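You operate a simulated robot arm through the tools that you are given. There is no shell and no other tool. Be economical: measure what you need, move in short steps, check, and stop when the job is done.

You run a simulated robot arm. Do the job below in one go: nothing can be reset, and whatever is moved stays where it is left.

JOB
Clamp the vee block on the clamp plate and lay the brass sleeve in it.
Fine: stand the steel sleeve, clamped there now, on the long bench. Set down upright: what you pick out.
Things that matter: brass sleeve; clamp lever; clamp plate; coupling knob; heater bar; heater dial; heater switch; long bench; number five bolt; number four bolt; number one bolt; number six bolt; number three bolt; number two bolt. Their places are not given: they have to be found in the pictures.

The check looks at the end state, three seconds after you hand in, the way a careful person would. Anything else that was tipped, shoved, dropped, spilled or broken makes it a failure.

ROBOT AND FRAMES
A 7-joint arm with a two-finger parallel gripper, fixed in place. Base frame: the origin is at the foot of the arm, x ahead of it, y to its left, z up; the work surface is at about z = 86.6. Lengths are in cm, angles in degrees, forces in N, time in s.
With the tool pointing down near the work surface it reaches from about 24 to 68 cm from the base axis. Its first joint turns from -66.0 to 66.0 degrees. Payload 2.4 kg.
The tool frame sits at the grasp point between the pads (the TCP): z along the fingers, y along the line on which they close. The tips reach 3 cm beyond it. Largest opening 9.4 cm; finger width 2.8, thickness 1; the body of the gripper, 5 by 9.6 cm, starts 5.5 cm behind the TCP.
Orientation is that of the tool frame in the base frame, as [roll, pitch, yaw] about the fixed x, y, z axes, in that order (R = Rz(yaw) Ry(pitch) Rx(roll)). With the fingers straight down and closing along the base's y, the tool's x points along the base's -x, its y along +y and its z along -z.

CONTROLS
- The arm moves only by the tool play_rows. Its argument "plan" is a list of rows, each a list of 6 numbers: the shift along the tool's x, y, z in units of 20 mm (1.0 is 20 mm), then the turn, a rotation vector about the tool's x, y, z in units of 8 degrees (1.0 is 8 degrees). In form: [[dx, dy, dz, rx, ry, rz], ...]. A call has 1 to 20 rows; each row shifts and turns the commanded pose from where the row before left it, along the tool's axes as they then stand. "gripper" is the gripper command, from -1 (shut) to 1 (fully open), values between in proportion, set as the call begins (left out, the last holds). A call with a number of a shift or a turn outside -1 to 1 is refused whole. Each row takes 0.2 s and may step no farther than 5 cm and 8.6 degrees from the row before; otherwise, or with a gripper value out of range, the whole call is refused. Where a pose cannot be reached the arm comes as near as it can. A force on the tool above 40 N (or 10 N above the force at the start of the call, whichever is more), or a blocked arm, ends the call early, and 0.2 s more pass. Each finger travels about 15.3 cm/s and halts on what it meets, pressing with about 33 N; the grip force reading is that of the motor and also rises with nothing between the fingers. The clock runs only during rows and for 0.2 s after the last one: add rows that do not move to give the fingers time. It gives the time, the measured TCP pose, the force on the tool (base axes), the opening and the grip force at its end, in the units of the frame above (readings bear some noise), with the torque about the TCP (base axes, N m) and any sound that the robot's microphone picked up.
- Cameras (640 x 400 px; columns grow to the right, rows downward): "scene" is fixed at [0.79, 45.7, 144.32]; the picture's right is [-0.95, -0.31, 0.00], its down [-0.18, 0.55, -0.81] and it looks along [0.25, -0.77, -0.58] (base axes); focal length 229 px, centre (320, 200). "wrist" rides on the gripper at [7.6, 1.4, -10.2] in the tool frame; the picture's right is [-0.18, 0.98, 0.00], its down [-0.75, -0.14, -0.64] and it looks along [-0.63, -0.12, 0.77] (tool axes); focal length 243 px, centre (320, 200).
- snapshot(camera): a new picture of that camera. No time passes.
- locate(camera, pixels): for up to 12 pixels [column, row] of the newest picture of that camera ("zoom" is the newest enlarged one), the place [x, y, z] in the base frame of the surface seen there, good to about 0.2 cm. No time passes.
- inspect(camera, box): a new picture of the part [left, top, right, bottom] of that camera's present view, enlarged. No time passes.
- finish_job(): hands the job in; it is judged then, once.

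Work in short steps. Measure before you move; look again where a grasp or a placing could have gone wrong, and mend it. You have 80 turns and 46 pictures in all, those below and enlarged ones among them. Open the gripper and draw the arm clear of the work before you hand the job in, unless the task says otherwise; then end with one line.

The tools are called after "Call:" as name(argument=value, ...) on one line, values as JSON. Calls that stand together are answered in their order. play_rows: Moves the arm, as the interface text tells. Its arguments: {"type":"object","properties":{"plan":{"type":"array","items":{"type":"array","items":{"type":"number"}}},"gripper":{"type":"number"}},"required":["plan"]} The other tools are called the same way: snapshot (camera) takes a picture; locate (camera, pixels) gives the place of the surface under pixels of a picture; inspect (camera, box) takes an enlarged picture of a part of a camera's view; finish_job () hands the job in.

At the start:

```text
time_s: 0.0
tool_pos: [43.91, -3.18, 120.13]
orientation: [-180.0, -0.1, -179.9]
wrist_force: [0.8, -0.6, -0.2]
ft_torque: [0.01, 0.01, -0.01]
grip_width: 9.4
grip_force: 0.1
```

scene: 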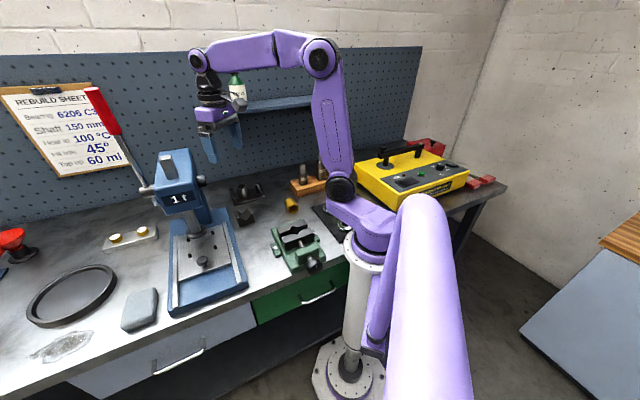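
wrist: 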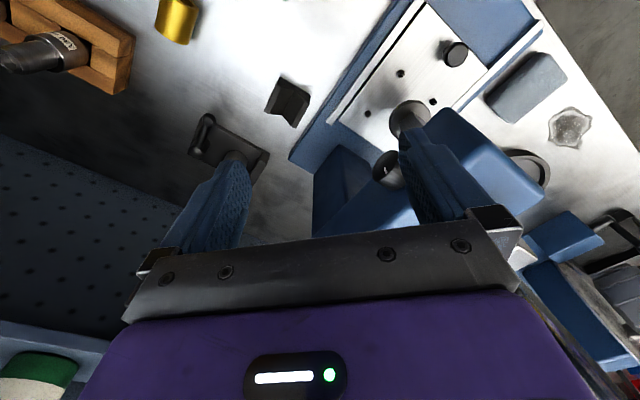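

I start by enlarging the scene picture where the blue press (200,230), green vise (295,245) and dark blocks (245,190) are.

Call:
inspect(camera="scene", box=[140, 140, 340, 320])

Call:
inspect(camera="wrist", box=[120, 0, 600, 260])

Call:
inspect(camera="scene", box=[220, 130, 520, 290])

```text
2.22 times, centred on (240, 230) of scene
```

zoom: 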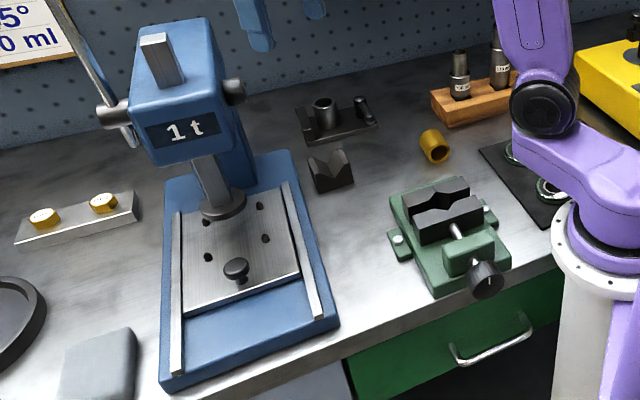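

```text
1.33 times, centred on (360, 130) of wrist
```

zoom: 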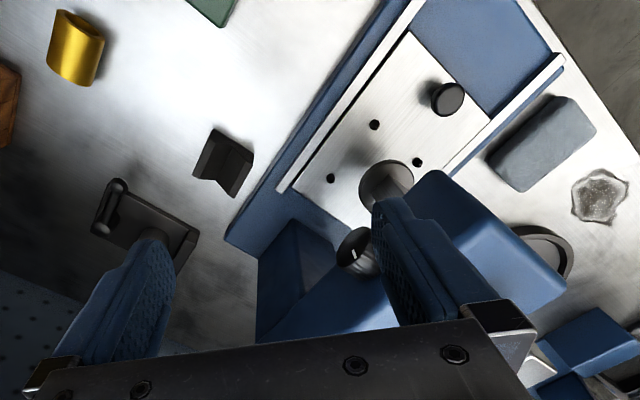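

```text
2.13 times, centred on (370, 210) of scene
```

zoom: 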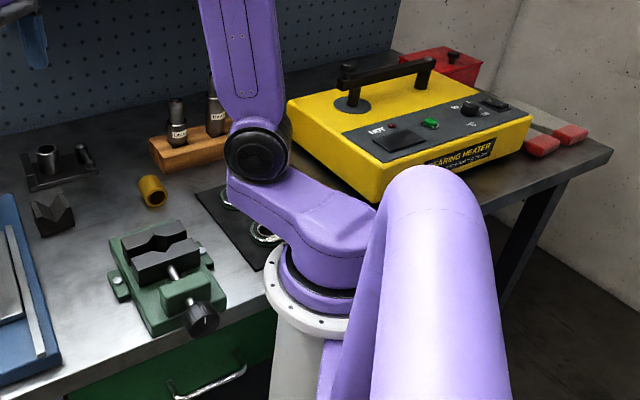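

The clamp plate seems to be the dark plate at scene zoom (335,118), with the steel sleeve on it and a lever at (362,105). I take enlarged views of it and locate points.

Call:
inspect(camera="scene", box=[220, 165, 310, 230])

Call:
locate(camera="wrist", pixels=[[208, 118], [203, 140], [263, 160], [218, 150], [250, 152], [285, 85], [300, 105], [275, 95], [180, 15], [175, 35], [275, 130], [235, 100]])

```text
6.15 times, centred on (265, 198) of scene
```

zoom: 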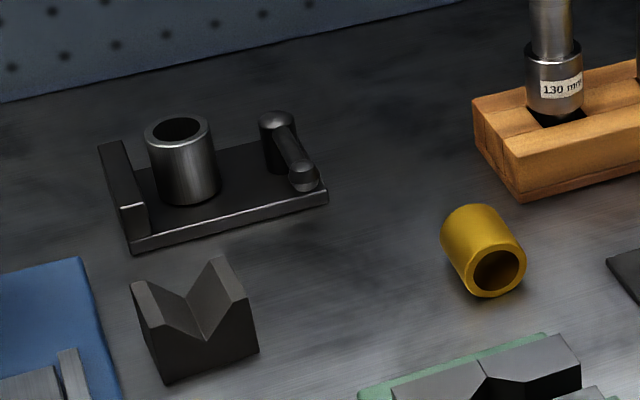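

```text
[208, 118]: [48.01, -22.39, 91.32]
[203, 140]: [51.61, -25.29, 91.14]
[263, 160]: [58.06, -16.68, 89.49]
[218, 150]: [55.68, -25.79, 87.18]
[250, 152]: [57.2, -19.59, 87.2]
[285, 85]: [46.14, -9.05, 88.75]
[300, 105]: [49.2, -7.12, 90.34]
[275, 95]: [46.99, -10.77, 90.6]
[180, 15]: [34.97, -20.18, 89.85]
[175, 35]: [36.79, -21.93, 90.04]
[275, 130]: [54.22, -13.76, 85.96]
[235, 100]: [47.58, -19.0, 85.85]
```

The zoom shows a fence, the steel sleeve and a cam post with a lever arm. I measure these points.

Call:
locate(camera="zoom", pixels=[[275, 118], [303, 168], [290, 148], [150, 130], [208, 130], [178, 150], [120, 170], [135, 205], [135, 250], [325, 200], [230, 165], [270, 165]])

Call:
locate(camera="zoom", pixels=[[140, 285], [165, 325], [220, 262], [243, 298], [190, 300], [205, 335], [170, 380], [255, 350], [478, 210], [495, 250], [450, 230], [525, 250]])

```text
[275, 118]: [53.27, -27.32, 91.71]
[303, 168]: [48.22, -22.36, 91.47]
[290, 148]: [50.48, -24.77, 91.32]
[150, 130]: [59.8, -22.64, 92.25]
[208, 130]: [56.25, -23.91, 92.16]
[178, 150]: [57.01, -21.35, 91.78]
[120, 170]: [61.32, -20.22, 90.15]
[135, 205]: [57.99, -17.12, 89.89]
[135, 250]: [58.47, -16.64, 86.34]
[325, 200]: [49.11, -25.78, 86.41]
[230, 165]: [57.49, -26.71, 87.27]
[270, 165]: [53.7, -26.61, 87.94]
```

```text
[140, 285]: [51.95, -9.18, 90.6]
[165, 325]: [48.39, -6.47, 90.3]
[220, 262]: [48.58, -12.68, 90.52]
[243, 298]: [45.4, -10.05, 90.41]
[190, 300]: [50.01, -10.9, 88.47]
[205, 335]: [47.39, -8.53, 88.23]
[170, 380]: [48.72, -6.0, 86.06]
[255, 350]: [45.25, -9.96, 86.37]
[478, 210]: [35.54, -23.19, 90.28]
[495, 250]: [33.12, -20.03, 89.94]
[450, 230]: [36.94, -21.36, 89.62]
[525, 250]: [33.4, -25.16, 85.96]
```

The fence, plate and lever are turned about 45° in the base frame. Before moving I check where the wall, shelf, bottle and press head are.

Call:
snapshot(camera="scene")

Call:
locate(camera="scene", pixels=[[238, 92], [280, 104], [310, 100], [260, 150], [180, 165], [200, 182], [320, 170], [304, 175], [210, 130], [285, 235]])

```text
39 pictures are left
```

scene: 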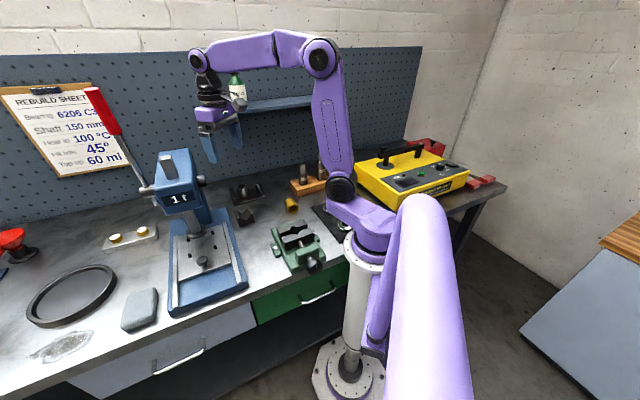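

```text
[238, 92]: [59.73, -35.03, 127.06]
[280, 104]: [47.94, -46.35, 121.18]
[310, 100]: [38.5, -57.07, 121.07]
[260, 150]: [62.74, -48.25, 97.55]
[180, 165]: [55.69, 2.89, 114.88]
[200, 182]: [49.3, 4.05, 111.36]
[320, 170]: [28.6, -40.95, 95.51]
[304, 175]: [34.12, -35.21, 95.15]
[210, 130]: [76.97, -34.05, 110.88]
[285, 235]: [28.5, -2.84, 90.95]
```

The bench runs at 45°, the wall is on x−y≈111, and the shelf edge is on x−y≈94 at z 121. I raise nothing and move to about (53,-19,111) to look down at the clamp plate.

Call:
play_rows(plan=[[0, -1, 0.2, 0, 0, 0], [0, -1, 0.2, 0, 0, 0], [-0.5, -1, 0.5, 0, 0, 0], [-0.5, -1, 0.5, 0, 0, 0], [-0.5, -1, 0.5, 0, 0, 0], [-0.5, -1, 0.5, 0, 0, 0], [-0.8, -1, 0.7, 0, 0, 0], [-0.8, -1, 0.7, 0, 0, 0], [-0.8, 0, 0.7, 0, 0, 0], [0, 0, 0, 0, 0, 0]], gripper=1)

Call:
snapshot(camera="wrist")

```text
time_s: 2.2
tool_pos: [52.6, -19.24, 111.0]
orientation: [-180.0, 0.0, -180.0]
wrist_force: [0.1, -0.5, -0.2]
ft_torque: [-0.01, 0.0, 0.0]
grip_width: 9.4
grip_force: 0.0
```

```text
38 pictures are left
```

wrist: 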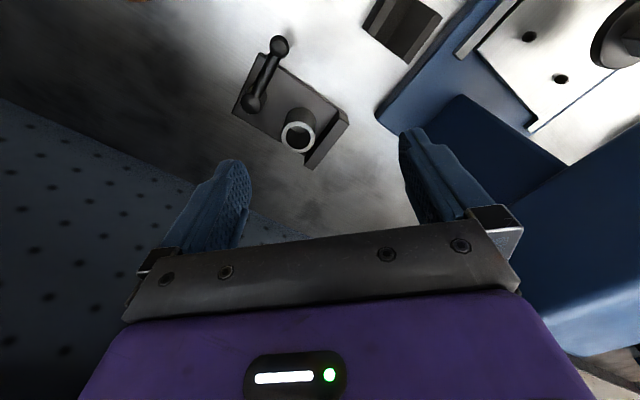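

I enlarge the clamp plate at (290,110) in the wrist view.

Call:
inspect(camera="wrist", box=[210, 0, 450, 180])

Call:
locate(camera="wrist", pixels=[[279, 45], [252, 103], [266, 73], [298, 122], [282, 137], [313, 137], [298, 150], [338, 118], [312, 160], [285, 65], [237, 112], [270, 125]])

```text
2.22 times, centred on (330, 90) of wrist
```

zoom: 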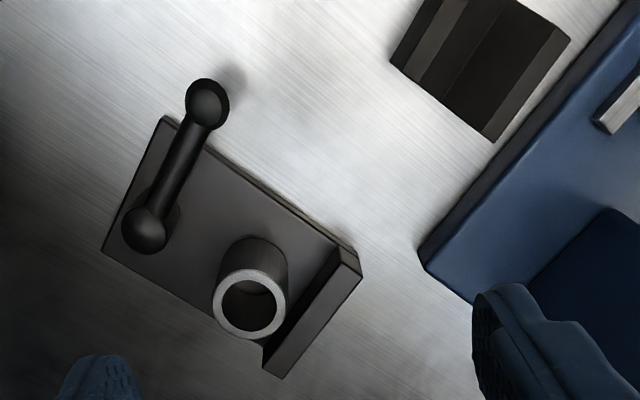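

```text
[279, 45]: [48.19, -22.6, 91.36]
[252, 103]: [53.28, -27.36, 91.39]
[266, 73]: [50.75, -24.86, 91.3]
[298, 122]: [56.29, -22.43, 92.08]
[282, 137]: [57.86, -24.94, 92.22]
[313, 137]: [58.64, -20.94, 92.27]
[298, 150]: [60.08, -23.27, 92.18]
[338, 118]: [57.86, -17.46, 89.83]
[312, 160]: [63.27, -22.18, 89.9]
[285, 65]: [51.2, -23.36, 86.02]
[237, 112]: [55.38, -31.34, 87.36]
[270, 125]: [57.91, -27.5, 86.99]
```

The lever is a horizontal arm from the post (53.3,-27.4) to a ball at (48.2,-22.6), at z about 91.4. It lies parallel to the fence, and the free swing is away from the sleeve. I turn the tool so its y axis lies along the plate's long direction, then stop above the lever's outer part with the fingers 4 cm apart.

Call:
play_rows(plan=[[0, 0, 0, 0, 0, 0.9375], [0, 0, 0, 0, 0, 0.9375], [0, 0, 0, 0, 0, 0.9375], [0, 0, 0, 0, 0, 0.9375], [0, 0, 0, 0, 0, 0.9375], [0, 0, 0, 0, 0, 0.9375], [0, -0.9, 0.7, 0, 0, 0], [0, -0.9, 0.7, 0, 0, 0], [-0.1, -0.9, 0.7, 0, 0, 0], [0, 0, 0.9, 0, 0, 0], [0, 0, 0.9, 0, 0, 0], [0, 0, 0.9, 0, 0, 0], [0, 0, 0.9, 0, 0, 0], [0, 0, 0, 0, 0, 0]], gripper=-0.15)

Call:
snapshot(camera="wrist")

```text
time_s: 5.2
tool_pos: [48.98, -23.17, 99.8]
orientation: [180.0, 0.1, 135.0]
wrist_force: [-0.3, -0.3, -0.4]
ft_torque: [-0.03, -0.01, -0.02]
grip_width: 4.02
grip_force: 0.2
```

```text
36 pictures are left
```

wrist: 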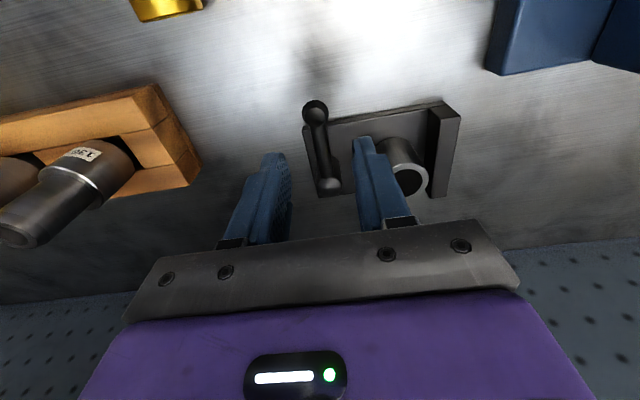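

The fingers straddle the lever line as planned. I descend to z 92.8, with the tips at about 89.8.

Call:
play_rows(plan=[[0, 0, 0.9, 0, 0, 0], [0, 0, 0.9, 0, 0, 0], [0, 0, 0.9, 0, 0, 0], [0, 0, 0.8, 0, 0, 0], [0, 0, 0, 0, 0, 0]])

Call:
snapshot(camera="wrist")

```text
time_s: 6.4
tool_pos: [48.96, -23.08, 92.74]
orientation: [180.0, 0.0, 135.1]
wrist_force: [0.1, 0.2, 0.5]
ft_torque: [-0.01, 0.01, 0.02]
grip_width: 4.0
grip_force: 0.0
```

```text
35 pictures are left
```

wrist: 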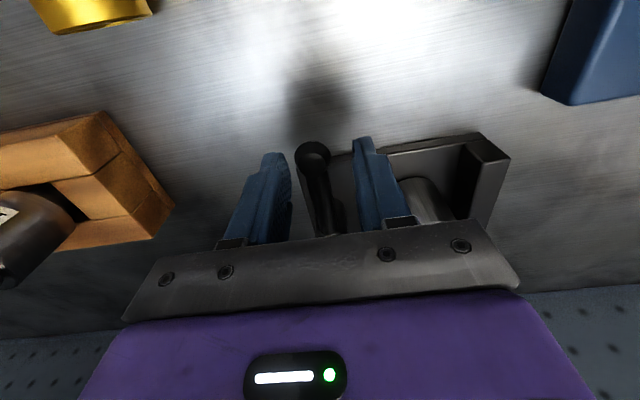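

The lever sits between the fingers. I close the gap by 1.3 cm toward −y, then swing 24° along the arc about the post and check.

Call:
play_rows(plan=[[0, -0.35, 0, 0, 0, 0], [0, -0.35, 0, 0, 0, 0], [-0.03, -0.4175, 0, 0, 0, -1], [-0.03, -0.4175, 0, 0, 0, -1], [-0.03, -0.4175, 0, 0, 0, -1], [0, 0, 0, 0, 0, 0]])

Call:
snapshot(camera="wrist")

```text
time_s: 7.8
tool_pos: [46.71, -26.29, 92.73]
orientation: [-180.0, 0.0, 159.1]
wrist_force: [1.1, 0.8, 0.5]
ft_torque: [0.04, -0.03, 0.0]
grip_width: 4.04
grip_force: 0.4
```

```text
34 pictures are left
```

wrist: 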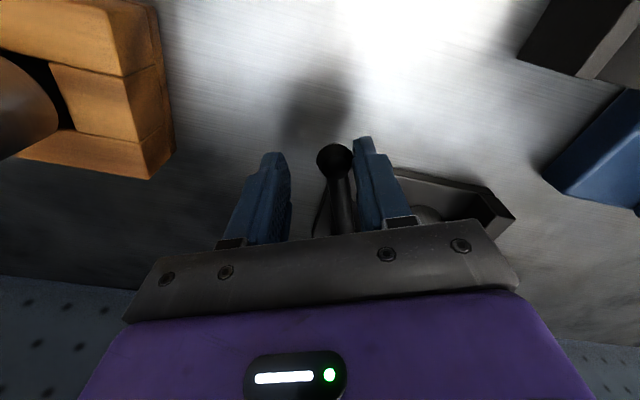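

The lever turns freely at about 1 N. I continue another 32° along the arc.

Call:
play_rows(plan=[[-0.03, -0.4175, 0, 0, 0, -1], [-0.03, -0.4175, 0, 0, 0, -1], [-0.03, -0.4175, 0, 0, 0, -1], [-0.03, -0.4175, 0, 0, 0, -1], [0, 0, 0, 0, 0, 0]])

Call:
snapshot(camera="wrist")

```text
time_s: 9.0
tool_pos: [46.29, -29.55, 92.84]
orientation: [-180.0, -0.1, -168.9]
wrist_force: [0.2, 0.4, 0.2]
ft_torque: [-0.03, -0.04, -0.03]
grip_width: 3.99
grip_force: 0.1
```

```text
33 pictures are left
```

wrist: 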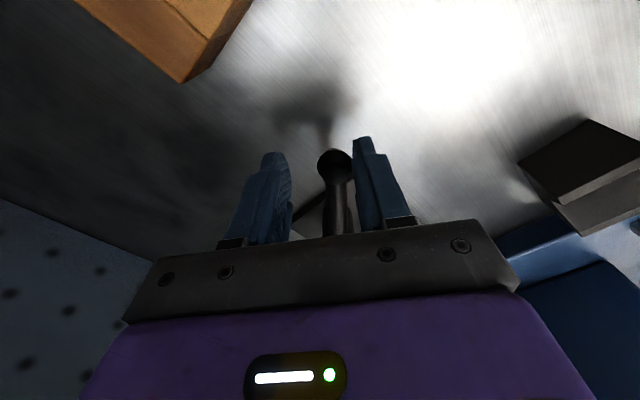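

There is still no resistance after about 56°. I continue until roughly 90–95° of swing or a stop.

Call:
play_rows(plan=[[-0.03, -0.4175, 0, 0, 0, -1], [-0.03, -0.4175, 0, 0, 0, -1], [-0.03, -0.4175, 0, 0, 0, -1], [-0.03, -0.4175, 0, 0, 0, -1], [0, 0, 0, 0, 0, 0]])

Call:
snapshot(camera="wrist")

```text
time_s: 10.2
tool_pos: [47.78, -32.54, 92.64]
orientation: [180.0, 0.1, -136.9]
wrist_force: [-0.9, -0.1, -0.2]
ft_torque: [-0.03, 0.01, 0.01]
grip_width: 3.99
grip_force: 0.0
```

```text
32 pictures are left
```

wrist: 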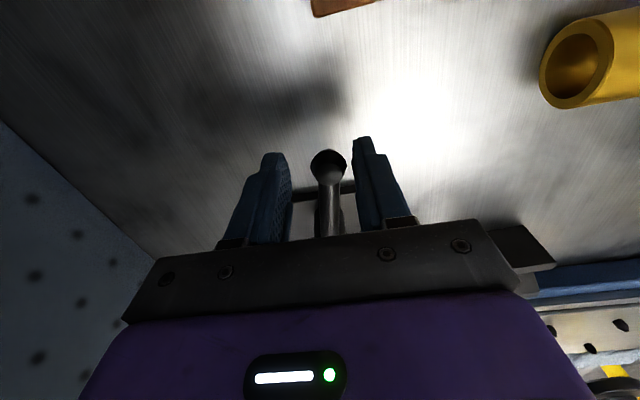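

The ball has drifted off the pushing finger, so the lever seems to have snapped to its open detent at about 90°. I rise 8 cm and look.

Call:
play_rows(plan=[[0, 0, -1, 0, 0, 0], [0, 0, -1, 0, 0, 0], [0, 0, -1, 0, 0, 0], [0, 0, -1, 0, 0, 0], [0, 0, 0, 0, 0, 0]], gripper=-0.15)

Call:
inspect(camera="scene", box=[190, 130, 310, 230])

```text
time_s: 11.4
tool_pos: [47.79, -32.53, 100.71]
orientation: [-179.9, 0.0, -137.0]
wrist_force: [-0.1, 0.6, -0.5]
ft_torque: [0.01, -0.01, -0.02]
grip_width: 4.0
grip_force: 0.1
```

```text
4.00 times, centred on (250, 180) of scene
```

zoom: 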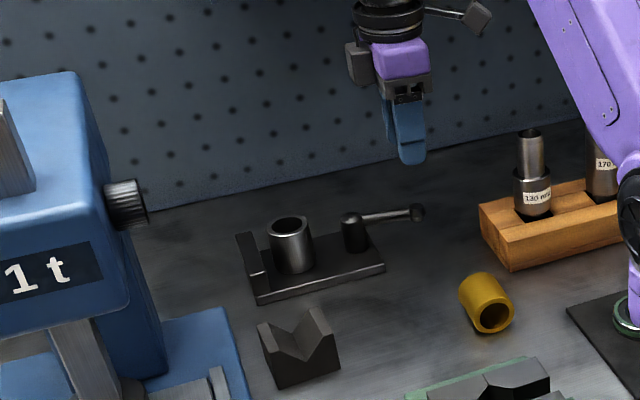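

The lever is clearly open, pointing away from the sleeve. I measure the sleeve top again and some free bench spots between the vee block and the brass sleeve, around zoom (400,310).

Call:
locate(camera="zoom", pixels=[[290, 216], [270, 228], [311, 228], [289, 240], [400, 310], [385, 340], [420, 290], [410, 395], [440, 375], [455, 290], [520, 310], [375, 250]])

Call:
snapshot(camera="wrist")

```text
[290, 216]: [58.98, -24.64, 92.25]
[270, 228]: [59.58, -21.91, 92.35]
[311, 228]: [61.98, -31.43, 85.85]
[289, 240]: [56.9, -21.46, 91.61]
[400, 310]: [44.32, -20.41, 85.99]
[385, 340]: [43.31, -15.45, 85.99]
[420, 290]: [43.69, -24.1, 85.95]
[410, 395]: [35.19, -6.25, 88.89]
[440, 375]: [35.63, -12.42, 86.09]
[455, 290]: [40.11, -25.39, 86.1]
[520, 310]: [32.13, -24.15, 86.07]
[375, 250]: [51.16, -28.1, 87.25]
```

```text
30 pictures are left
```

wrist: 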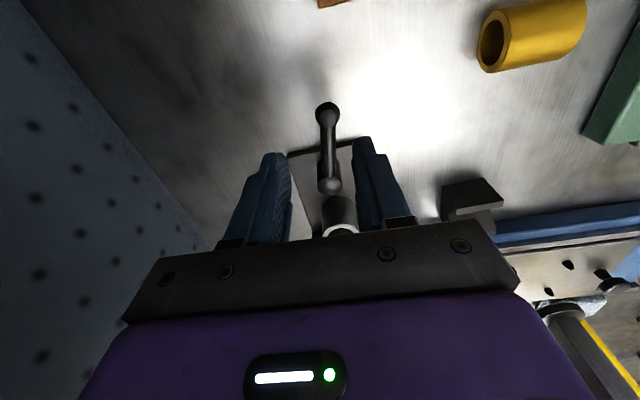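

Bench top is z≈86.0 and the sleeve centre is about (58.2,-22.95), diameter about 4. I move over it at z 101 with the opening at 7, the fingers closing parallel to the fence.

Call:
play_rows(plan=[[-0.9, 0, 0, 0, 0, 0], [-0.9, 0, 0, 0, 0, 0], [-0.9, 0, 0, 0, 0, 0], [-0.9, 0, 0, 0, 0, 0], [-0.9, 0, 0, 0, 0, 0], [-0.9, 0, 0, 0, 0, 0], [-0.9, 0, 0, 0, 0, 0], [-0.77, -0.03, 0, 0, 0, 0], [0, 0, 0, 0, 0, 0]], gripper=0.5)

Call:
snapshot(camera="wrist")

```text
time_s: 13.4
tool_pos: [58.36, -22.85, 100.91]
orientation: [179.9, 0.1, -137.1]
wrist_force: [0.1, 0.8, 0.2]
ft_torque: [0.0, 0.01, 0.01]
grip_width: 7.03
grip_force: 0.1
```

```text
29 pictures are left
```

wrist: 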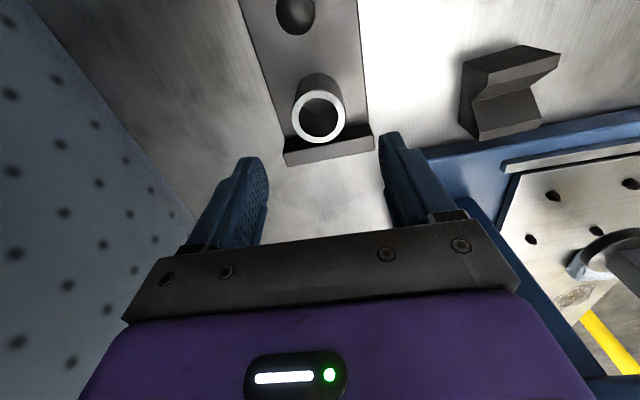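

I verify the sleeve rim position from this view before descending.

Call:
locate(camera="wrist", pixels=[[297, 117], [341, 117], [319, 95], [319, 140], [288, 152], [373, 138], [288, 160], [373, 148]])

Call:
inspect(camera="wrist", box=[230, 0, 410, 180])

```text
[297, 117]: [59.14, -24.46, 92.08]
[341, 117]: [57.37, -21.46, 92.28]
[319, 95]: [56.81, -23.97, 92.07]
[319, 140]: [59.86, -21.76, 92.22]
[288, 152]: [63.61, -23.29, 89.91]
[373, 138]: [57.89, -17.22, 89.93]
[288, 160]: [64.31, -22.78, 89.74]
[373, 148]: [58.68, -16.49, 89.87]
```

```text
2.22 times, centred on (320, 90) of wrist
```

zoom: 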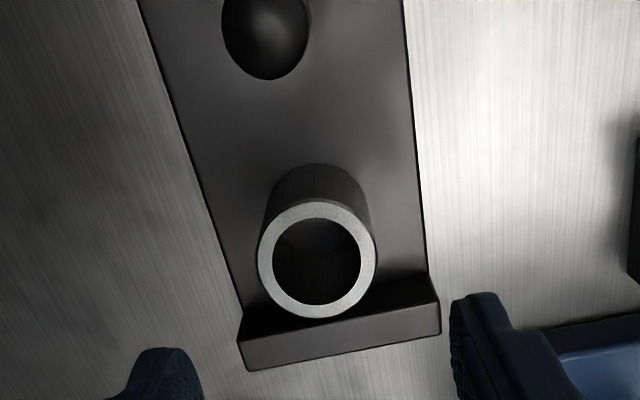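

The sleeve centre is (58.3,-22.9), and the TCP matches it. I descend to z≈91 in steps and close.

Call:
play_rows(plan=[[0, 0, 0.9, 0, 0, 0], [0, 0, 0.9, 0, 0, 0], [0, 0, 0.9, 0, 0, 0], [0, 0, 0.9, 0, 0, 0], [0, 0, 0.9, 0, 0, 0], [0, 0, 0.45, 0, 0, 0], [0, 0, 0, 0, 0, 0]])

Call:
play_rows(plan=[[0, 0, 0, 0, 0, 0], [0, 0, 0, 0, 0, 0], [0, 0, 0, 0, 0, 0]], gripper=-0.3)

```text
time_s: 15.0
tool_pos: [58.39, -22.74, 90.89]
orientation: [180.0, 0.0, -136.9]
wrist_force: [0.7, 0.7, 0.6]
ft_torque: [-0.02, -0.02, -0.01]
grip_width: 7.05
grip_force: 0.0
```

```text
time_s: 15.8
tool_pos: [58.26, -22.81, 90.96]
orientation: [180.0, -0.1, -136.9]
wrist_force: [-1.6, -0.9, 1.3]
ft_torque: [0.03, 0.0, 0.06]
grip_width: 4.42
grip_force: 32.7
```

The fingers hold the sleeve at 4.42 cm with 33 N. I lift slightly first to check it is released.

Call:
play_rows(plan=[[0, 0, -0.3, 0, 0, 0], [0, 0, -0.5, 0, 0, 0], [0, 0, -0.7, 0, 0, 0], [0, 0, 0, 0, 0, 0]], gripper=-0.5)

Call:
inspect(camera="scene", box=[190, 130, 310, 230])

```text
time_s: 16.8
tool_pos: [58.19, -22.84, 93.92]
orientation: [180.0, 0.0, -137.0]
wrist_force: [0.7, -1.0, 0.4]
ft_torque: [-0.04, -0.06, 0.06]
grip_width: 4.27
grip_force: 33.5
```

```text
4.00 times, centred on (250, 180) of scene
```

zoom: 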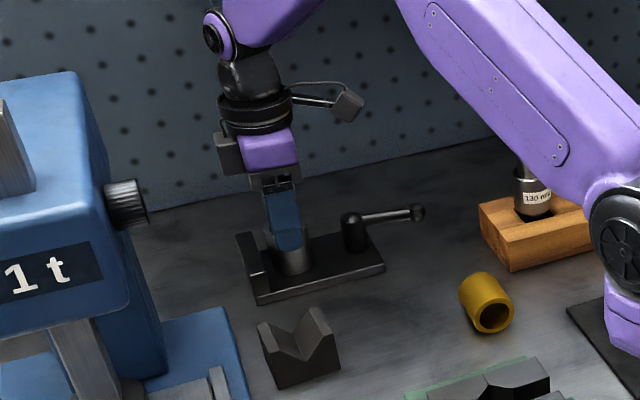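

There was no weight reading, and the sleeve may not have risen. I check in the wrist view.

Call:
snapshot(camera="wrist")

```text
26 pictures are left
```

wrist: 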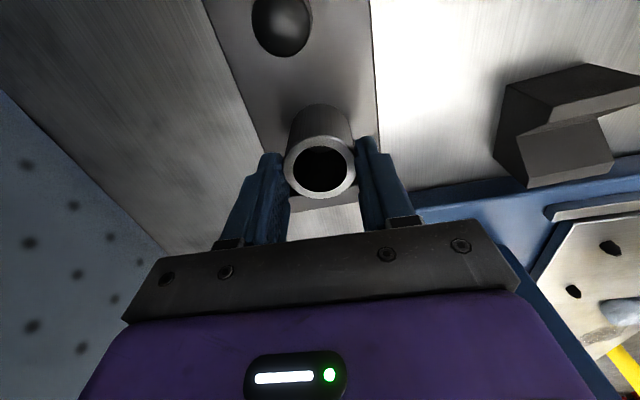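

I locate the rim height to see if the sleeve rose with the fingers.

Call:
locate(camera="wrist", pixels=[[288, 172], [352, 170], [320, 193], [320, 145], [320, 120], [300, 200]])

```text
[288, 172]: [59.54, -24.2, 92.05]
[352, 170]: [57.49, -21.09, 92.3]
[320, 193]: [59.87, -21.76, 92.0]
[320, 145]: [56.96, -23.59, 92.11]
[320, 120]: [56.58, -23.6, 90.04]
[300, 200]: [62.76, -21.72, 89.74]
```

The rim is still at z 92.1, so the fingers slid and the sleeve is still held. I measure the lever's present angle in the last enlarged picture while opening the gripper and rising.

Call:
locate(camera="zoom", pixels=[[417, 211], [351, 218], [385, 216], [352, 240]])

Call:
play_rows(plan=[[0, 0, 0, 0, 0, 0], [0, 0, 0, 0, 0, 0], [0, 0, -0.9, 0, 0, 0], [0, 0, -0.9, 0, 0, 0], [0, 0, -0.9, 0, 0, 0], [0, 0, -0.9, 0, 0, 0], [0, 0, 0, 0, 0, 0]], gripper=0.5)

Call:
inspect(camera="wrist", box=[220, 0, 420, 180])

```text
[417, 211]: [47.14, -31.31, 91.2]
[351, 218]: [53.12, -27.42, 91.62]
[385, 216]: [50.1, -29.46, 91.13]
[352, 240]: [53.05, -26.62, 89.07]
```

```text
time_s: 18.4
tool_pos: [58.33, -22.95, 101.01]
orientation: [180.0, 0.0, -137.0]
wrist_force: [0.1, 0.0, -0.7]
ft_torque: [-0.01, 0.02, 0.01]
grip_width: 7.03
grip_force: 0.0
```

```text
2.22 times, centred on (320, 90) of wrist
```

zoom: 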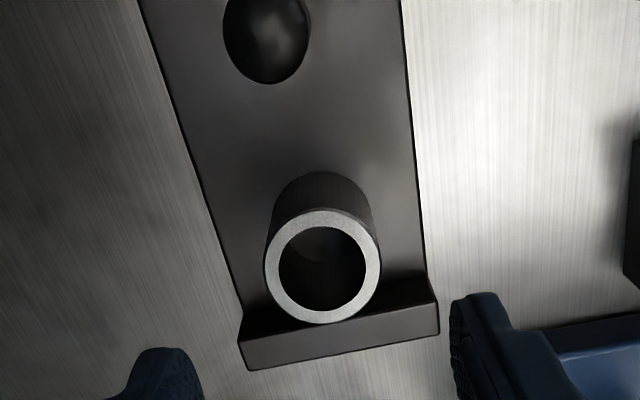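

The lever is at about 213° (from 137°), so only about 76° of swing, probably short of full release. I go back with a 5 cm opening to straddle it again.

Call:
play_rows(plan=[[0.9, 0, 0, 0, 0, 0], [0.9, 0, 0, 0, 0, 0], [0.9, 0, 0, 0, 0, 0], [0.9, 0, 0, 0, 0, 0], [0.9, 0, 0, 0, 0, 0], [0.9, 0, 0, 0, 0, 0], [0.9, 0, 0, 0, 0, 0], [0.6, 0, 0, 0, 0, 0], [0, 0, 1, 0, 0, 0], [0, 0, 1, 0, 0, 0], [0, 0, 1, 0, 0, 0], [0, 0, 1, 0, 0, 0], [0, 0, 0, 0, 0, 0]], gripper=0.1)

Call:
snapshot(camera="wrist")

```text
time_s: 21.2
tool_pos: [48.23, -32.2, 93.02]
orientation: [-180.0, 0.0, -137.0]
wrist_force: [-0.3, -0.7, 0.2]
ft_torque: [0.0, 0.02, 0.01]
grip_width: 5.18
grip_force: 0.1
```

```text
24 pictures are left
```

wrist: 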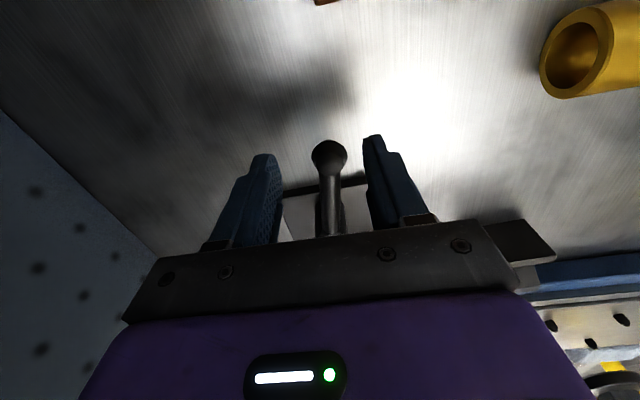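

The lever is between the fingers again. I push it further by about 24° and watch for a stop.

Call:
play_rows(plan=[[0, -0.4, 0, 0, 0, 0], [-0.03, -0.42, 0, 0, 0, -1], [-0.03, -0.42, 0, 0, 0, -1], [0, 0, 0, 0, 0, 0]])

Call:
snapshot(camera="wrist")

```text
time_s: 22.2
tool_pos: [49.58, -33.46, 92.85]
orientation: [178.9, 0.0, -120.8]
wrist_force: [-20.4, 24.7, -3.2]
ft_torque: [0.54, 0.36, -0.31]
grip_width: 6.88
grip_force: 14.8
```

```text
23 pictures are left
```

wrist: 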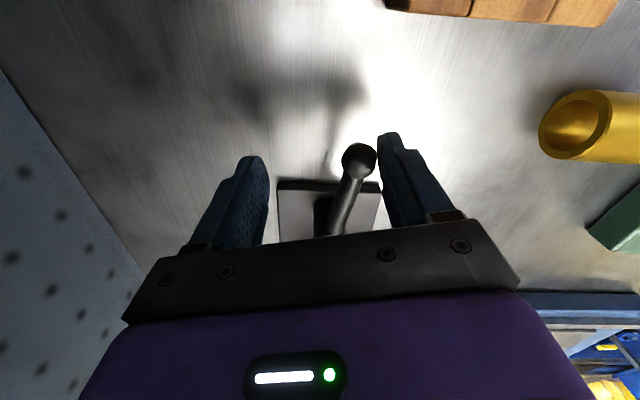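

There is a hard stop (32 N), so the lever is at its open end. I back off at once, rise and check the lever and sleeve again.

Call:
play_rows(plan=[[0.03, 0.42, 0, 0, 0, 1], [0, 0.5, 0, 0, 0, 1], [0, 0, 0, 0, 0, 0], [0, 0, -1, 0, 0, 0], [0, 0, -1, 0, 0, 0], [0, 0, -1, 0, 0, 0], [0, 0, -1, 0, 0, 0], [0, 0, 0, 0, 0, 0]])

Call:
inspect(camera="scene", box=[220, 165, 310, 230])

```text
time_s: 24.0
tool_pos: [48.46, -32.73, 101.06]
orientation: [180.0, 0.0, -137.0]
wrist_force: [-0.6, -0.1, 0.5]
ft_torque: [0.01, 0.01, 0.0]
grip_width: 5.18
grip_force: 0.0
```

```text
6.15 times, centred on (265, 198) of scene
```

zoom: 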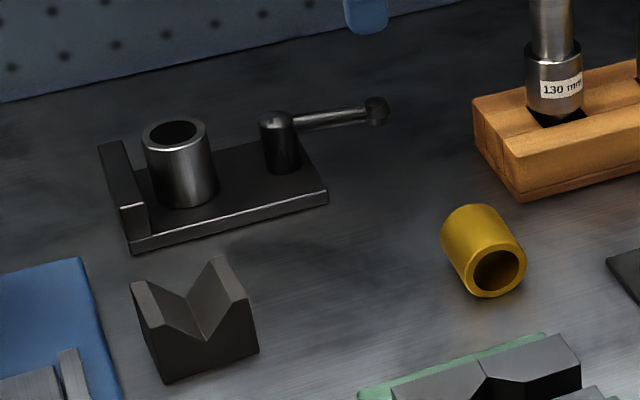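

The sleeve has shifted slightly, and the lever is now fully at its stop. I measure the sleeve again for a second try.

Call:
locate(camera="zoom", pixels=[[147, 135], [203, 133], [175, 122], [176, 148], [377, 105], [278, 118]])

Call:
play_rows(plan=[[-0.9, 0, 0, 0, 0, 0], [-0.9, 0, 0, 0, 0, 0], [-0.9, 0, 0, 0, 0, 0], [-0.9, 0, 0, 0, 0, 0], [-0.9, 0, 0, 0, 0, 0], [-0.9, 0, 0, 0, 0, 0], [-0.9, 0, 0, 0, 0, 0], [-0.5, 0.1, 0, 0, 0, 0], [0, 0, 0, 0, 0, 0]], gripper=0.5)

Call:
snapshot(camera="wrist")

```text
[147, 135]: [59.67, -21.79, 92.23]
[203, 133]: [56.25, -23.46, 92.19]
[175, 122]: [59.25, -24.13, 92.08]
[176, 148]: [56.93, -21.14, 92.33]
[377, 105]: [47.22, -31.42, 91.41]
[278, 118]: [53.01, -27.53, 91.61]
```

```text
time_s: 26.0
tool_pos: [58.44, -23.37, 101.0]
orientation: [-180.0, -0.1, -137.0]
wrist_force: [0.5, 0.4, 0.4]
ft_torque: [-0.01, 0.03, 0.03]
grip_width: 7.06
grip_force: 0.0
```

```text
21 pictures are left
```

wrist: 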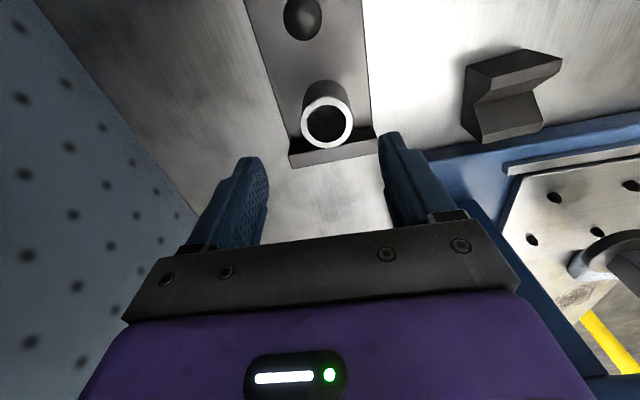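

The sleeve centre is now about (58.1,-22.5). I correct by +0.87 cm in tool y, descend to z≈90.8, close fully and hold.

Call:
play_rows(plan=[[-0.12, 0.43, 0, 0, 0, 0], [0, 0, 0.9, 0, 0, 0], [0, 0, 0.9, 0, 0, 0], [0, 0, 0.9, 0, 0, 0], [0, 0, 0.9, 0, 0, 0], [0, 0, 0.9, 0, 0, 0], [0, 0, 0.6, 0, 0, 0], [0, 0, 0, 0, 0, 0]])

Call:
play_rows(plan=[[0, 0, 0, 0, 0, 0], [0, 0, 0, 0, 0, 0], [0, 0, 0, 0, 0, 0], [0, 0, 0, 0, 0, 0]], gripper=-1)

Call:
play_rows(plan=[[0, 0, -0.2, 0, 0, 0], [0, 0, -0.2, 0, 0, 0], [0, 0, 0, 0, 0, 0]])

Call:
snapshot(camera="wrist")

```text
time_s: 27.8
tool_pos: [58.11, -22.68, 90.75]
orientation: [180.0, 0.0, -137.0]
wrist_force: [0.3, -0.3, 0.3]
ft_torque: [-0.03, -0.01, 0.0]
grip_width: 7.07
grip_force: 0.1
```

```text
time_s: 28.8
tool_pos: [57.95, -22.61, 90.79]
orientation: [-180.0, -0.1, -136.9]
wrist_force: [0.8, 0.1, 1.0]
ft_torque: [-0.03, -0.01, 0.0]
grip_width: 4.32
grip_force: 33.1
```

```text
time_s: 29.6
tool_pos: [57.9, -22.66, 91.61]
orientation: [179.9, 0.1, -137.0]
wrist_force: [0.1, 0.2, -1.8]
ft_torque: [0.01, -0.04, 0.03]
grip_width: 4.31
grip_force: 33.0
```

```text
20 pictures are left
```

wrist: 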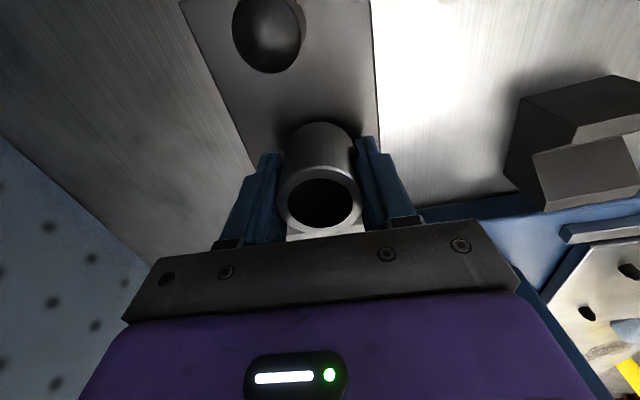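

Force z reads −1.8, which suggests a lifted weight. I check the rim height and go up a bit more.

Call:
locate(camera="wrist", pixels=[[283, 200], [358, 195], [318, 172]])

Call:
play_rows(plan=[[0, 0, -0.4, 0, 0, 0], [0, 0, -0.6, 0, 0, 0], [0, 0, 0, 0, 0, 0]])

Call:
inspect(camera="scene", box=[190, 130, 310, 230])

```text
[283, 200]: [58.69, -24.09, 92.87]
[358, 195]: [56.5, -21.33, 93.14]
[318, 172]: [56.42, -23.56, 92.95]
```

```text
time_s: 30.4
tool_pos: [57.77, -22.75, 93.76]
orientation: [180.0, 0.1, -137.1]
wrist_force: [0.7, 0.1, -2.1]
ft_torque: [0.0, 0.0, -0.02]
grip_width: 4.29
grip_force: 32.9
```

```text
4.00 times, centred on (250, 180) of scene
```

zoom: 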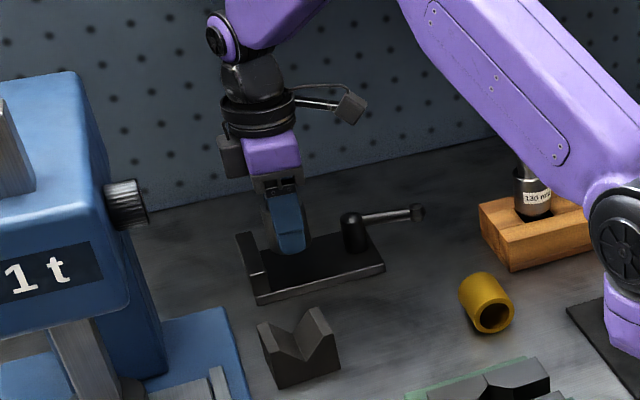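

The sleeve is lifted free. I rise to z 103 and carry it to about (42,-17.5), a free bench spot, then lower to z≈92.

Call:
play_rows(plan=[[0, 0, -0.9, 0, 0, 0], [0, 0, -0.9, 0, 0, 0], [0, 0, -0.9, 0, 0, 0], [0, 0, -0.9, 0, 0, 0], [0, 0, -0.9, 0, 0, 0], [0.5, 0.91, 0, 0, 0, 0], [0.5, 0.91, 0, 0, 0, 0], [0.5, 0.91, 0, 0, 0, 0], [0.5, 0.91, 0, 0, 0, 0], [0.5, 0.91, 0, 0, 0, 0], [0.5, 0.91, 0, 0, 0, 0], [0.5, 0.91, 0, 0, 0, 0], [0.5, 0.91, 0, 0, 0, 0], [0, 0, 1, 0, 0, 0], [0, 0, 1, 0, 0, 0], [0, 0, 1, 0, 0, 0], [0, 0, 1, 0, 0, 0], [0, 0, 1, 0, 0, 0], [0, 0, 0, 0, 0, 0]])

Call:
snapshot(camera="wrist")

```text
time_s: 34.4
tool_pos: [42.29, -17.44, 92.43]
orientation: [180.0, 0.0, -137.0]
wrist_force: [0.4, -0.8, -2.3]
ft_torque: [-0.02, -0.01, -0.03]
grip_width: 4.33
grip_force: 33.2
```

```text
18 pictures are left
```

wrist: 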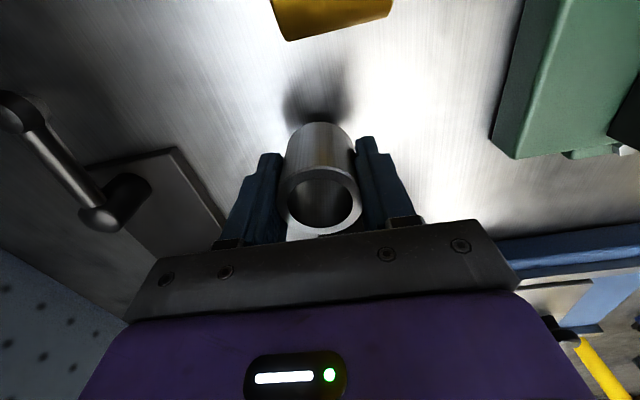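

The spot is clear around the sleeve. I lower in small steps until contact, expected at TCP z about 89.6.

Call:
play_rows(plan=[[0, 0, 0.5, 0, 0, 0], [0, 0, 0.4, 0, 0, 0], [0, 0, 0.2, 0, 0, 0], [0, 0, 0.1, 0, 0, 0], [0, 0, 0.1, 0, 0, 0], [0, 0, 0, 0, 0, 0]])

```text
time_s: 35.8
tool_pos: [42.14, -17.42, 90.01]
orientation: [-180.0, 0.0, -136.9]
wrist_force: [0.5, -0.3, -2.3]
ft_torque: [0.02, -0.02, 0.02]
grip_width: 4.35
grip_force: 32.6
```

No contact yet, so I continue down in 1 mm steps.

Call:
play_rows(plan=[[0, 0, 0.06, 0, 0, 0], [0, 0, 0.06, 0, 0, 0], [0, 0, 0.05, 0, 0, 0], [0, 0, 0, 0, 0, 0]])

```text
time_s: 36.8
tool_pos: [42.21, -17.51, 89.75]
orientation: [-180.0, 0.0, -137.0]
wrist_force: [0.3, -1.8, -4.4]
ft_torque: [0.04, 0.0, 0.01]
grip_width: 4.33
grip_force: 32.8
```

The force changed ambiguously. I go down a little more.

Call:
play_rows(plan=[[0, 0, 0.04, 0, 0, 0], [0, 0, 0.04, 0, 0, 0], [0, 0, 0, 0, 0, 0]])

Call:
inspect(camera="scene", box=[220, 165, 310, 230])

```text
time_s: 37.6
tool_pos: [42.14, -17.58, 89.54]
orientation: [-180.0, 0.0, -137.0]
wrist_force: [-3.2, 5.0, 23.5]
ft_torque: [0.27, 0.17, 0.1]
grip_width: 4.29
grip_force: 33.0
```

```text
6.15 times, centred on (265, 198) of scene
```

zoom: 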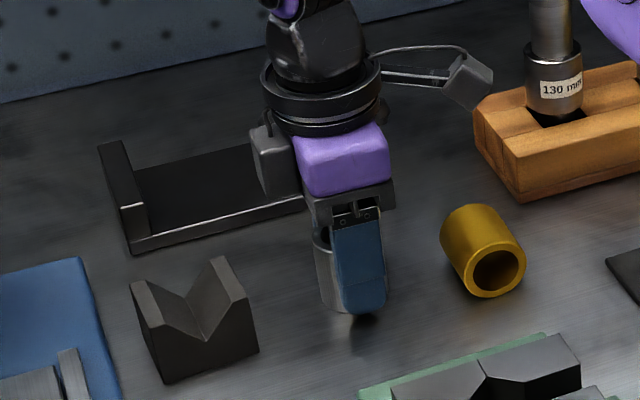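

Firm contact (23.5 N), so the sleeve is on the bench. I ease up 0.5 mm, open, wait, and rise straight up.

Call:
play_rows(plan=[[0, 0, -0.03, 0, 0, 0]])

Call:
play_rows(plan=[[0, 0, 0, 0, 0, 0], [0, 0, 0, 0, 0, 0], [0, 0, 0, 0, 0, 0], [0, 0, -0.5, 0, 0, 0], [0, 0, -0.9, 0, 0, 0], [0, 0, -0.9, 0, 0, 0], [0, 0, -0.9, 0, 0, 0], [0, 0, -0.9, 0, 0, 0], [0, 0, -0.9, 0, 0, 0], [0, 0, -0.9, 0, 0, 0], [0, 0, 0, 0, 0, 0]], gripper=0.6)

Call:
inspect(camera="scene", box=[220, 165, 310, 230])

```text
time_s: 38.0
tool_pos: [42.15, -17.57, 89.56]
orientation: [-180.0, 0.0, -136.9]
wrist_force: [-0.5, 2.5, 8.8]
ft_torque: [0.07, -0.17, 0.09]
grip_width: 4.33
grip_force: 33.4
```

```text
time_s: 40.4
tool_pos: [41.86, -17.45, 101.44]
orientation: [-179.9, -0.1, -137.0]
wrist_force: [-0.3, -0.3, -1.4]
ft_torque: [-0.02, 0.0, -0.03]
grip_width: 7.52
grip_force: 0.1
```

```text
6.15 times, centred on (265, 198) of scene
```

zoom: 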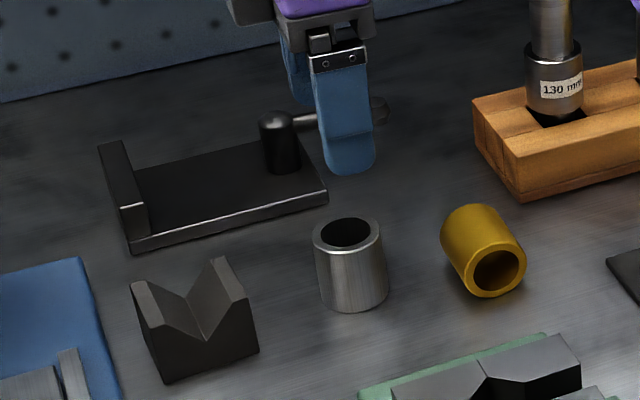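

The steel sleeve stands upright on the bench. Next is the vee block. I first check the clearance to the press head's near side and its knob, at about scene (222,181).

Call:
locate(camera="scene", pixels=[[221, 181], [203, 180], [207, 165], [190, 150], [213, 205], [214, 232]])

Call:
play_rows(plan=[[-0.6, 0.06, 0, 0, 0, 0], [-0.9, 0.1, 0, 0, 0, 0], [-0.9, 0.1, 0, 0, 0, 0], [-0.9, 0.1, 0, 0, 0, 0], [0, 0, 0, 0, 0, 0]])

Call:
snapshot(camera="wrist")

```text
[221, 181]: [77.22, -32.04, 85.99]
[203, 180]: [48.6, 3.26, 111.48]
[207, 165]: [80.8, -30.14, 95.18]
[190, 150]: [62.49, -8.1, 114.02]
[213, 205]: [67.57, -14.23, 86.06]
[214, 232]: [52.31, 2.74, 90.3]
```

```text
time_s: 41.6
tool_pos: [46.61, -12.51, 101.44]
orientation: [-180.0, 0.1, -137.0]
wrist_force: [0.7, 0.2, -0.1]
ft_torque: [0.02, 0.01, -0.02]
grip_width: 7.49
grip_force: 0.0
```

```text
15 pictures are left
```

wrist: 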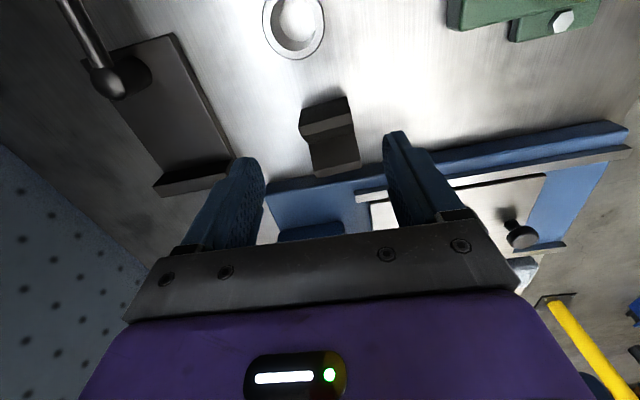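

I measure the vee block's corners at (300,108)-(361,170) in this view.

Call:
inspect(camera="wrist", box=[270, 70, 400, 190])

Call:
locate(camera="wrist", pixels=[[301, 109], [347, 98], [303, 136], [352, 124], [309, 150], [355, 140], [316, 176], [360, 166], [330, 145]])

```text
3.33 times, centred on (335, 130) of wrist
```

zoom: 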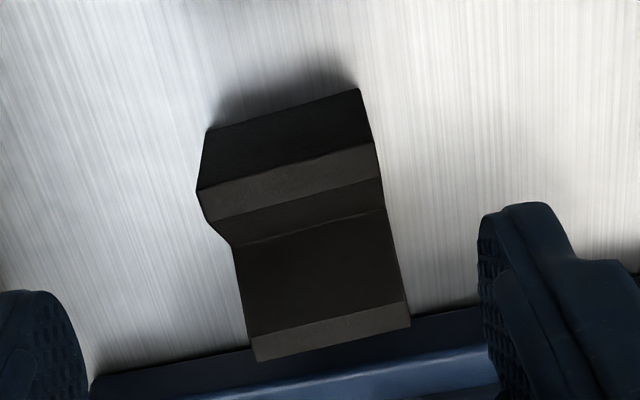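

```text
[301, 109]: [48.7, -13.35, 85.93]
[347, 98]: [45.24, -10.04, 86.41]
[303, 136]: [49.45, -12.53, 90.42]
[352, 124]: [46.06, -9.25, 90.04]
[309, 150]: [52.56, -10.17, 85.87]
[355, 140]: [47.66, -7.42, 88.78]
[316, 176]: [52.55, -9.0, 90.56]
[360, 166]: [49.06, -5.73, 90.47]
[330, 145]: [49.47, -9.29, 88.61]
```

I locate the exact top corners in the enlarged picture.

Call:
locate(camera="zoom", pixels=[[202, 192], [372, 147], [212, 216], [380, 178], [255, 337], [405, 303], [260, 357], [408, 325], [240, 245], [382, 210]])

```text
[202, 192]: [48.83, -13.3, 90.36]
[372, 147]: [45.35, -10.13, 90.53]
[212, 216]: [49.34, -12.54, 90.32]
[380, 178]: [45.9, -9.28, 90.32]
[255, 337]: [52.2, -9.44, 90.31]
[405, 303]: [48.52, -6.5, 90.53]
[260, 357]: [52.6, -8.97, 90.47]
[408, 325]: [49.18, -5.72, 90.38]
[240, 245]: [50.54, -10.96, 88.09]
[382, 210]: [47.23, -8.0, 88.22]
```

The vee block centre is (49.0,-9.53), its groove axis is at about 138°, and it is 4.7 long, 5.8 wide and 4.4 high. I turn 5°, centre over it, descend with the fingers outside the groove's end faces, and close.

Call:
play_rows(plan=[[-0.95, 0.05, 0, 0, 0, -0.6], [-0.95, 0.05, 0, 0, 0, 0], [0, 0, 0.9, 0, 0, 0], [0, 0, 0.9, 0, 0, 0], [0, 0, 0.9, 0, 0, 0], [0, 0, 0, 0, 0, 0]], gripper=0.6)

Call:
snapshot(camera="wrist")

```text
time_s: 43.0
tool_pos: [49.07, -9.62, 95.93]
orientation: [-180.0, -0.1, -132.2]
wrist_force: [0.7, 0.6, -0.5]
ft_torque: [-0.02, -0.01, -0.01]
grip_width: 7.51
grip_force: 0.1
```

```text
13 pictures are left
```

wrist: 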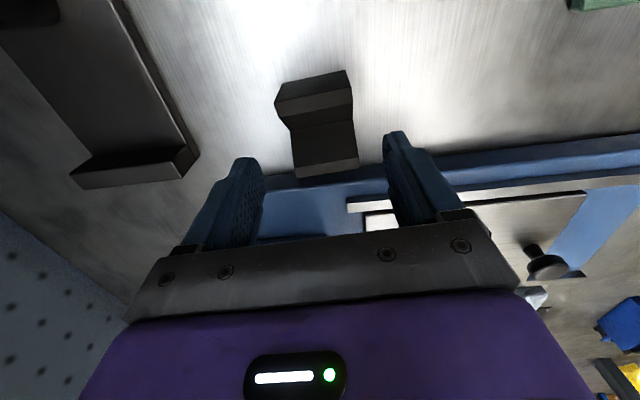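

Block and fingers line up. I descend to z≈89.6 and close.

Call:
play_rows(plan=[[0, 0, 0.9, 0, 0, 0], [0, 0, 0.9, 0, 0, 0], [0, 0, 0.9, 0, 0, 0], [0, 0, 0.45, 0, 0, 0], [0, 0, 0, 0, 0, 0]])

Call:
play_rows(plan=[[0, 0, 0, 0, 0, 0], [0, 0, 0, 0, 0, 0], [0, 0, 0, 0, 0, 0], [0, 0, 0, 0, 0, 0]], gripper=-1)

Call:
play_rows(plan=[[0, 0, -0.2, 0, 0, 0], [0, 0, -0.3, 0, 0, 0], [0, 0, 0, 0, 0, 0]])

```text
time_s: 44.2
tool_pos: [49.05, -9.62, 89.67]
orientation: [-180.0, 0.0, -132.3]
wrist_force: [0.1, 0.2, -0.5]
ft_torque: [-0.03, -0.01, 0.04]
grip_width: 7.51
grip_force: 0.1
```

```text
time_s: 45.2
tool_pos: [49.07, -9.66, 89.77]
orientation: [-180.0, 0.0, -132.2]
wrist_force: [-0.5, 1.2, -0.5]
ft_torque: [-0.08, 0.11, 0.04]
grip_width: 5.41
grip_force: 32.9
```

```text
time_s: 46.0
tool_pos: [48.96, -9.54, 90.75]
orientation: [-180.0, 0.0, -132.1]
wrist_force: [0.6, -0.4, -7.8]
ft_torque: [0.02, -0.01, 0.0]
grip_width: 5.4
grip_force: 32.3
```

The vee block is held (about 7.8 N). I rise to z 101, turn 4° to match the plate, and carry it over (58.1,-23.0).

Call:
play_rows(plan=[[0, 0, -0.9, 0, 0, 0], [0, 0, -0.9, 0, 0, 0], [0, 0, -0.9, 0, 0, 0], [0, 0, -0.9, 0, 0, 0], [0, 0, -0.9, 0, 0, 0], [0, 0, -0.6, 0, 0, 0.5], [0.15, -0.89, 0, 0, 0, 0], [0.15, -0.89, 0, 0, 0, 0], [0.15, -0.89, 0, 0, 0, 0], [0.15, -0.89, 0, 0, 0, 0], [0.15, -0.89, 0, 0, 0, 0], [0.15, -0.89, 0, 0, 0, 0], [0.15, -0.89, 0, 0, 0, 0], [0.15, -0.89, 0, 0, 0, 0], [0.15, -0.89, 0, 0, 0, 0], [0, 0, 0, 0, 0, 0]])

Call:
snapshot(camera="wrist")

```text
time_s: 49.4
tool_pos: [58.18, -23.03, 100.93]
orientation: [180.0, 0.0, -136.3]
wrist_force: [0.7, 0.0, -7.0]
ft_torque: [0.01, 0.0, 0.01]
grip_width: 5.43
grip_force: 33.4
```

```text
12 pictures are left
```

wrist: 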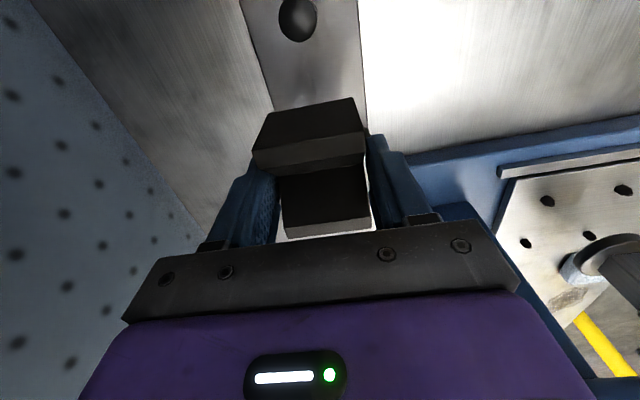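

The block is over the plate between the post and the fence. I lower it to z≈91.3, then ease down to contact at about 90.95.

Call:
play_rows(plan=[[0, 0, 0.9, 0, 0, 0], [0, 0, 0.9, 0, 0, 0], [0, 0, 0.9, 0, 0, 0], [0, 0, 0.9, 0, 0, 0], [0, 0, 0.7, 0, 0, 0], [0, 0, 0.4, 0, 0, 0], [0, 0, 0.1, 0, 0, 0], [0, 0, 0, 0, 0, 0]])

Call:
play_rows(plan=[[0, 0, 0.06, 0, 0, 0], [0, 0, 0.06, 0, 0, 0], [0, 0, 0.06, 0, 0, 0], [0, 0, 0, 0, 0, 0]])

```text
time_s: 51.2
tool_pos: [58.06, -22.92, 91.32]
orientation: [-180.0, 0.0, -136.3]
wrist_force: [0.9, 0.1, -7.6]
ft_torque: [0.02, -0.02, -0.02]
grip_width: 5.4
grip_force: 32.6
```

```text
time_s: 52.2
tool_pos: [58.15, -23.06, 90.88]
orientation: [-180.0, 0.0, -136.2]
wrist_force: [-0.7, 0.6, -4.9]
ft_torque: [0.01, 0.04, 0.01]
grip_width: 5.43
grip_force: 33.0
```

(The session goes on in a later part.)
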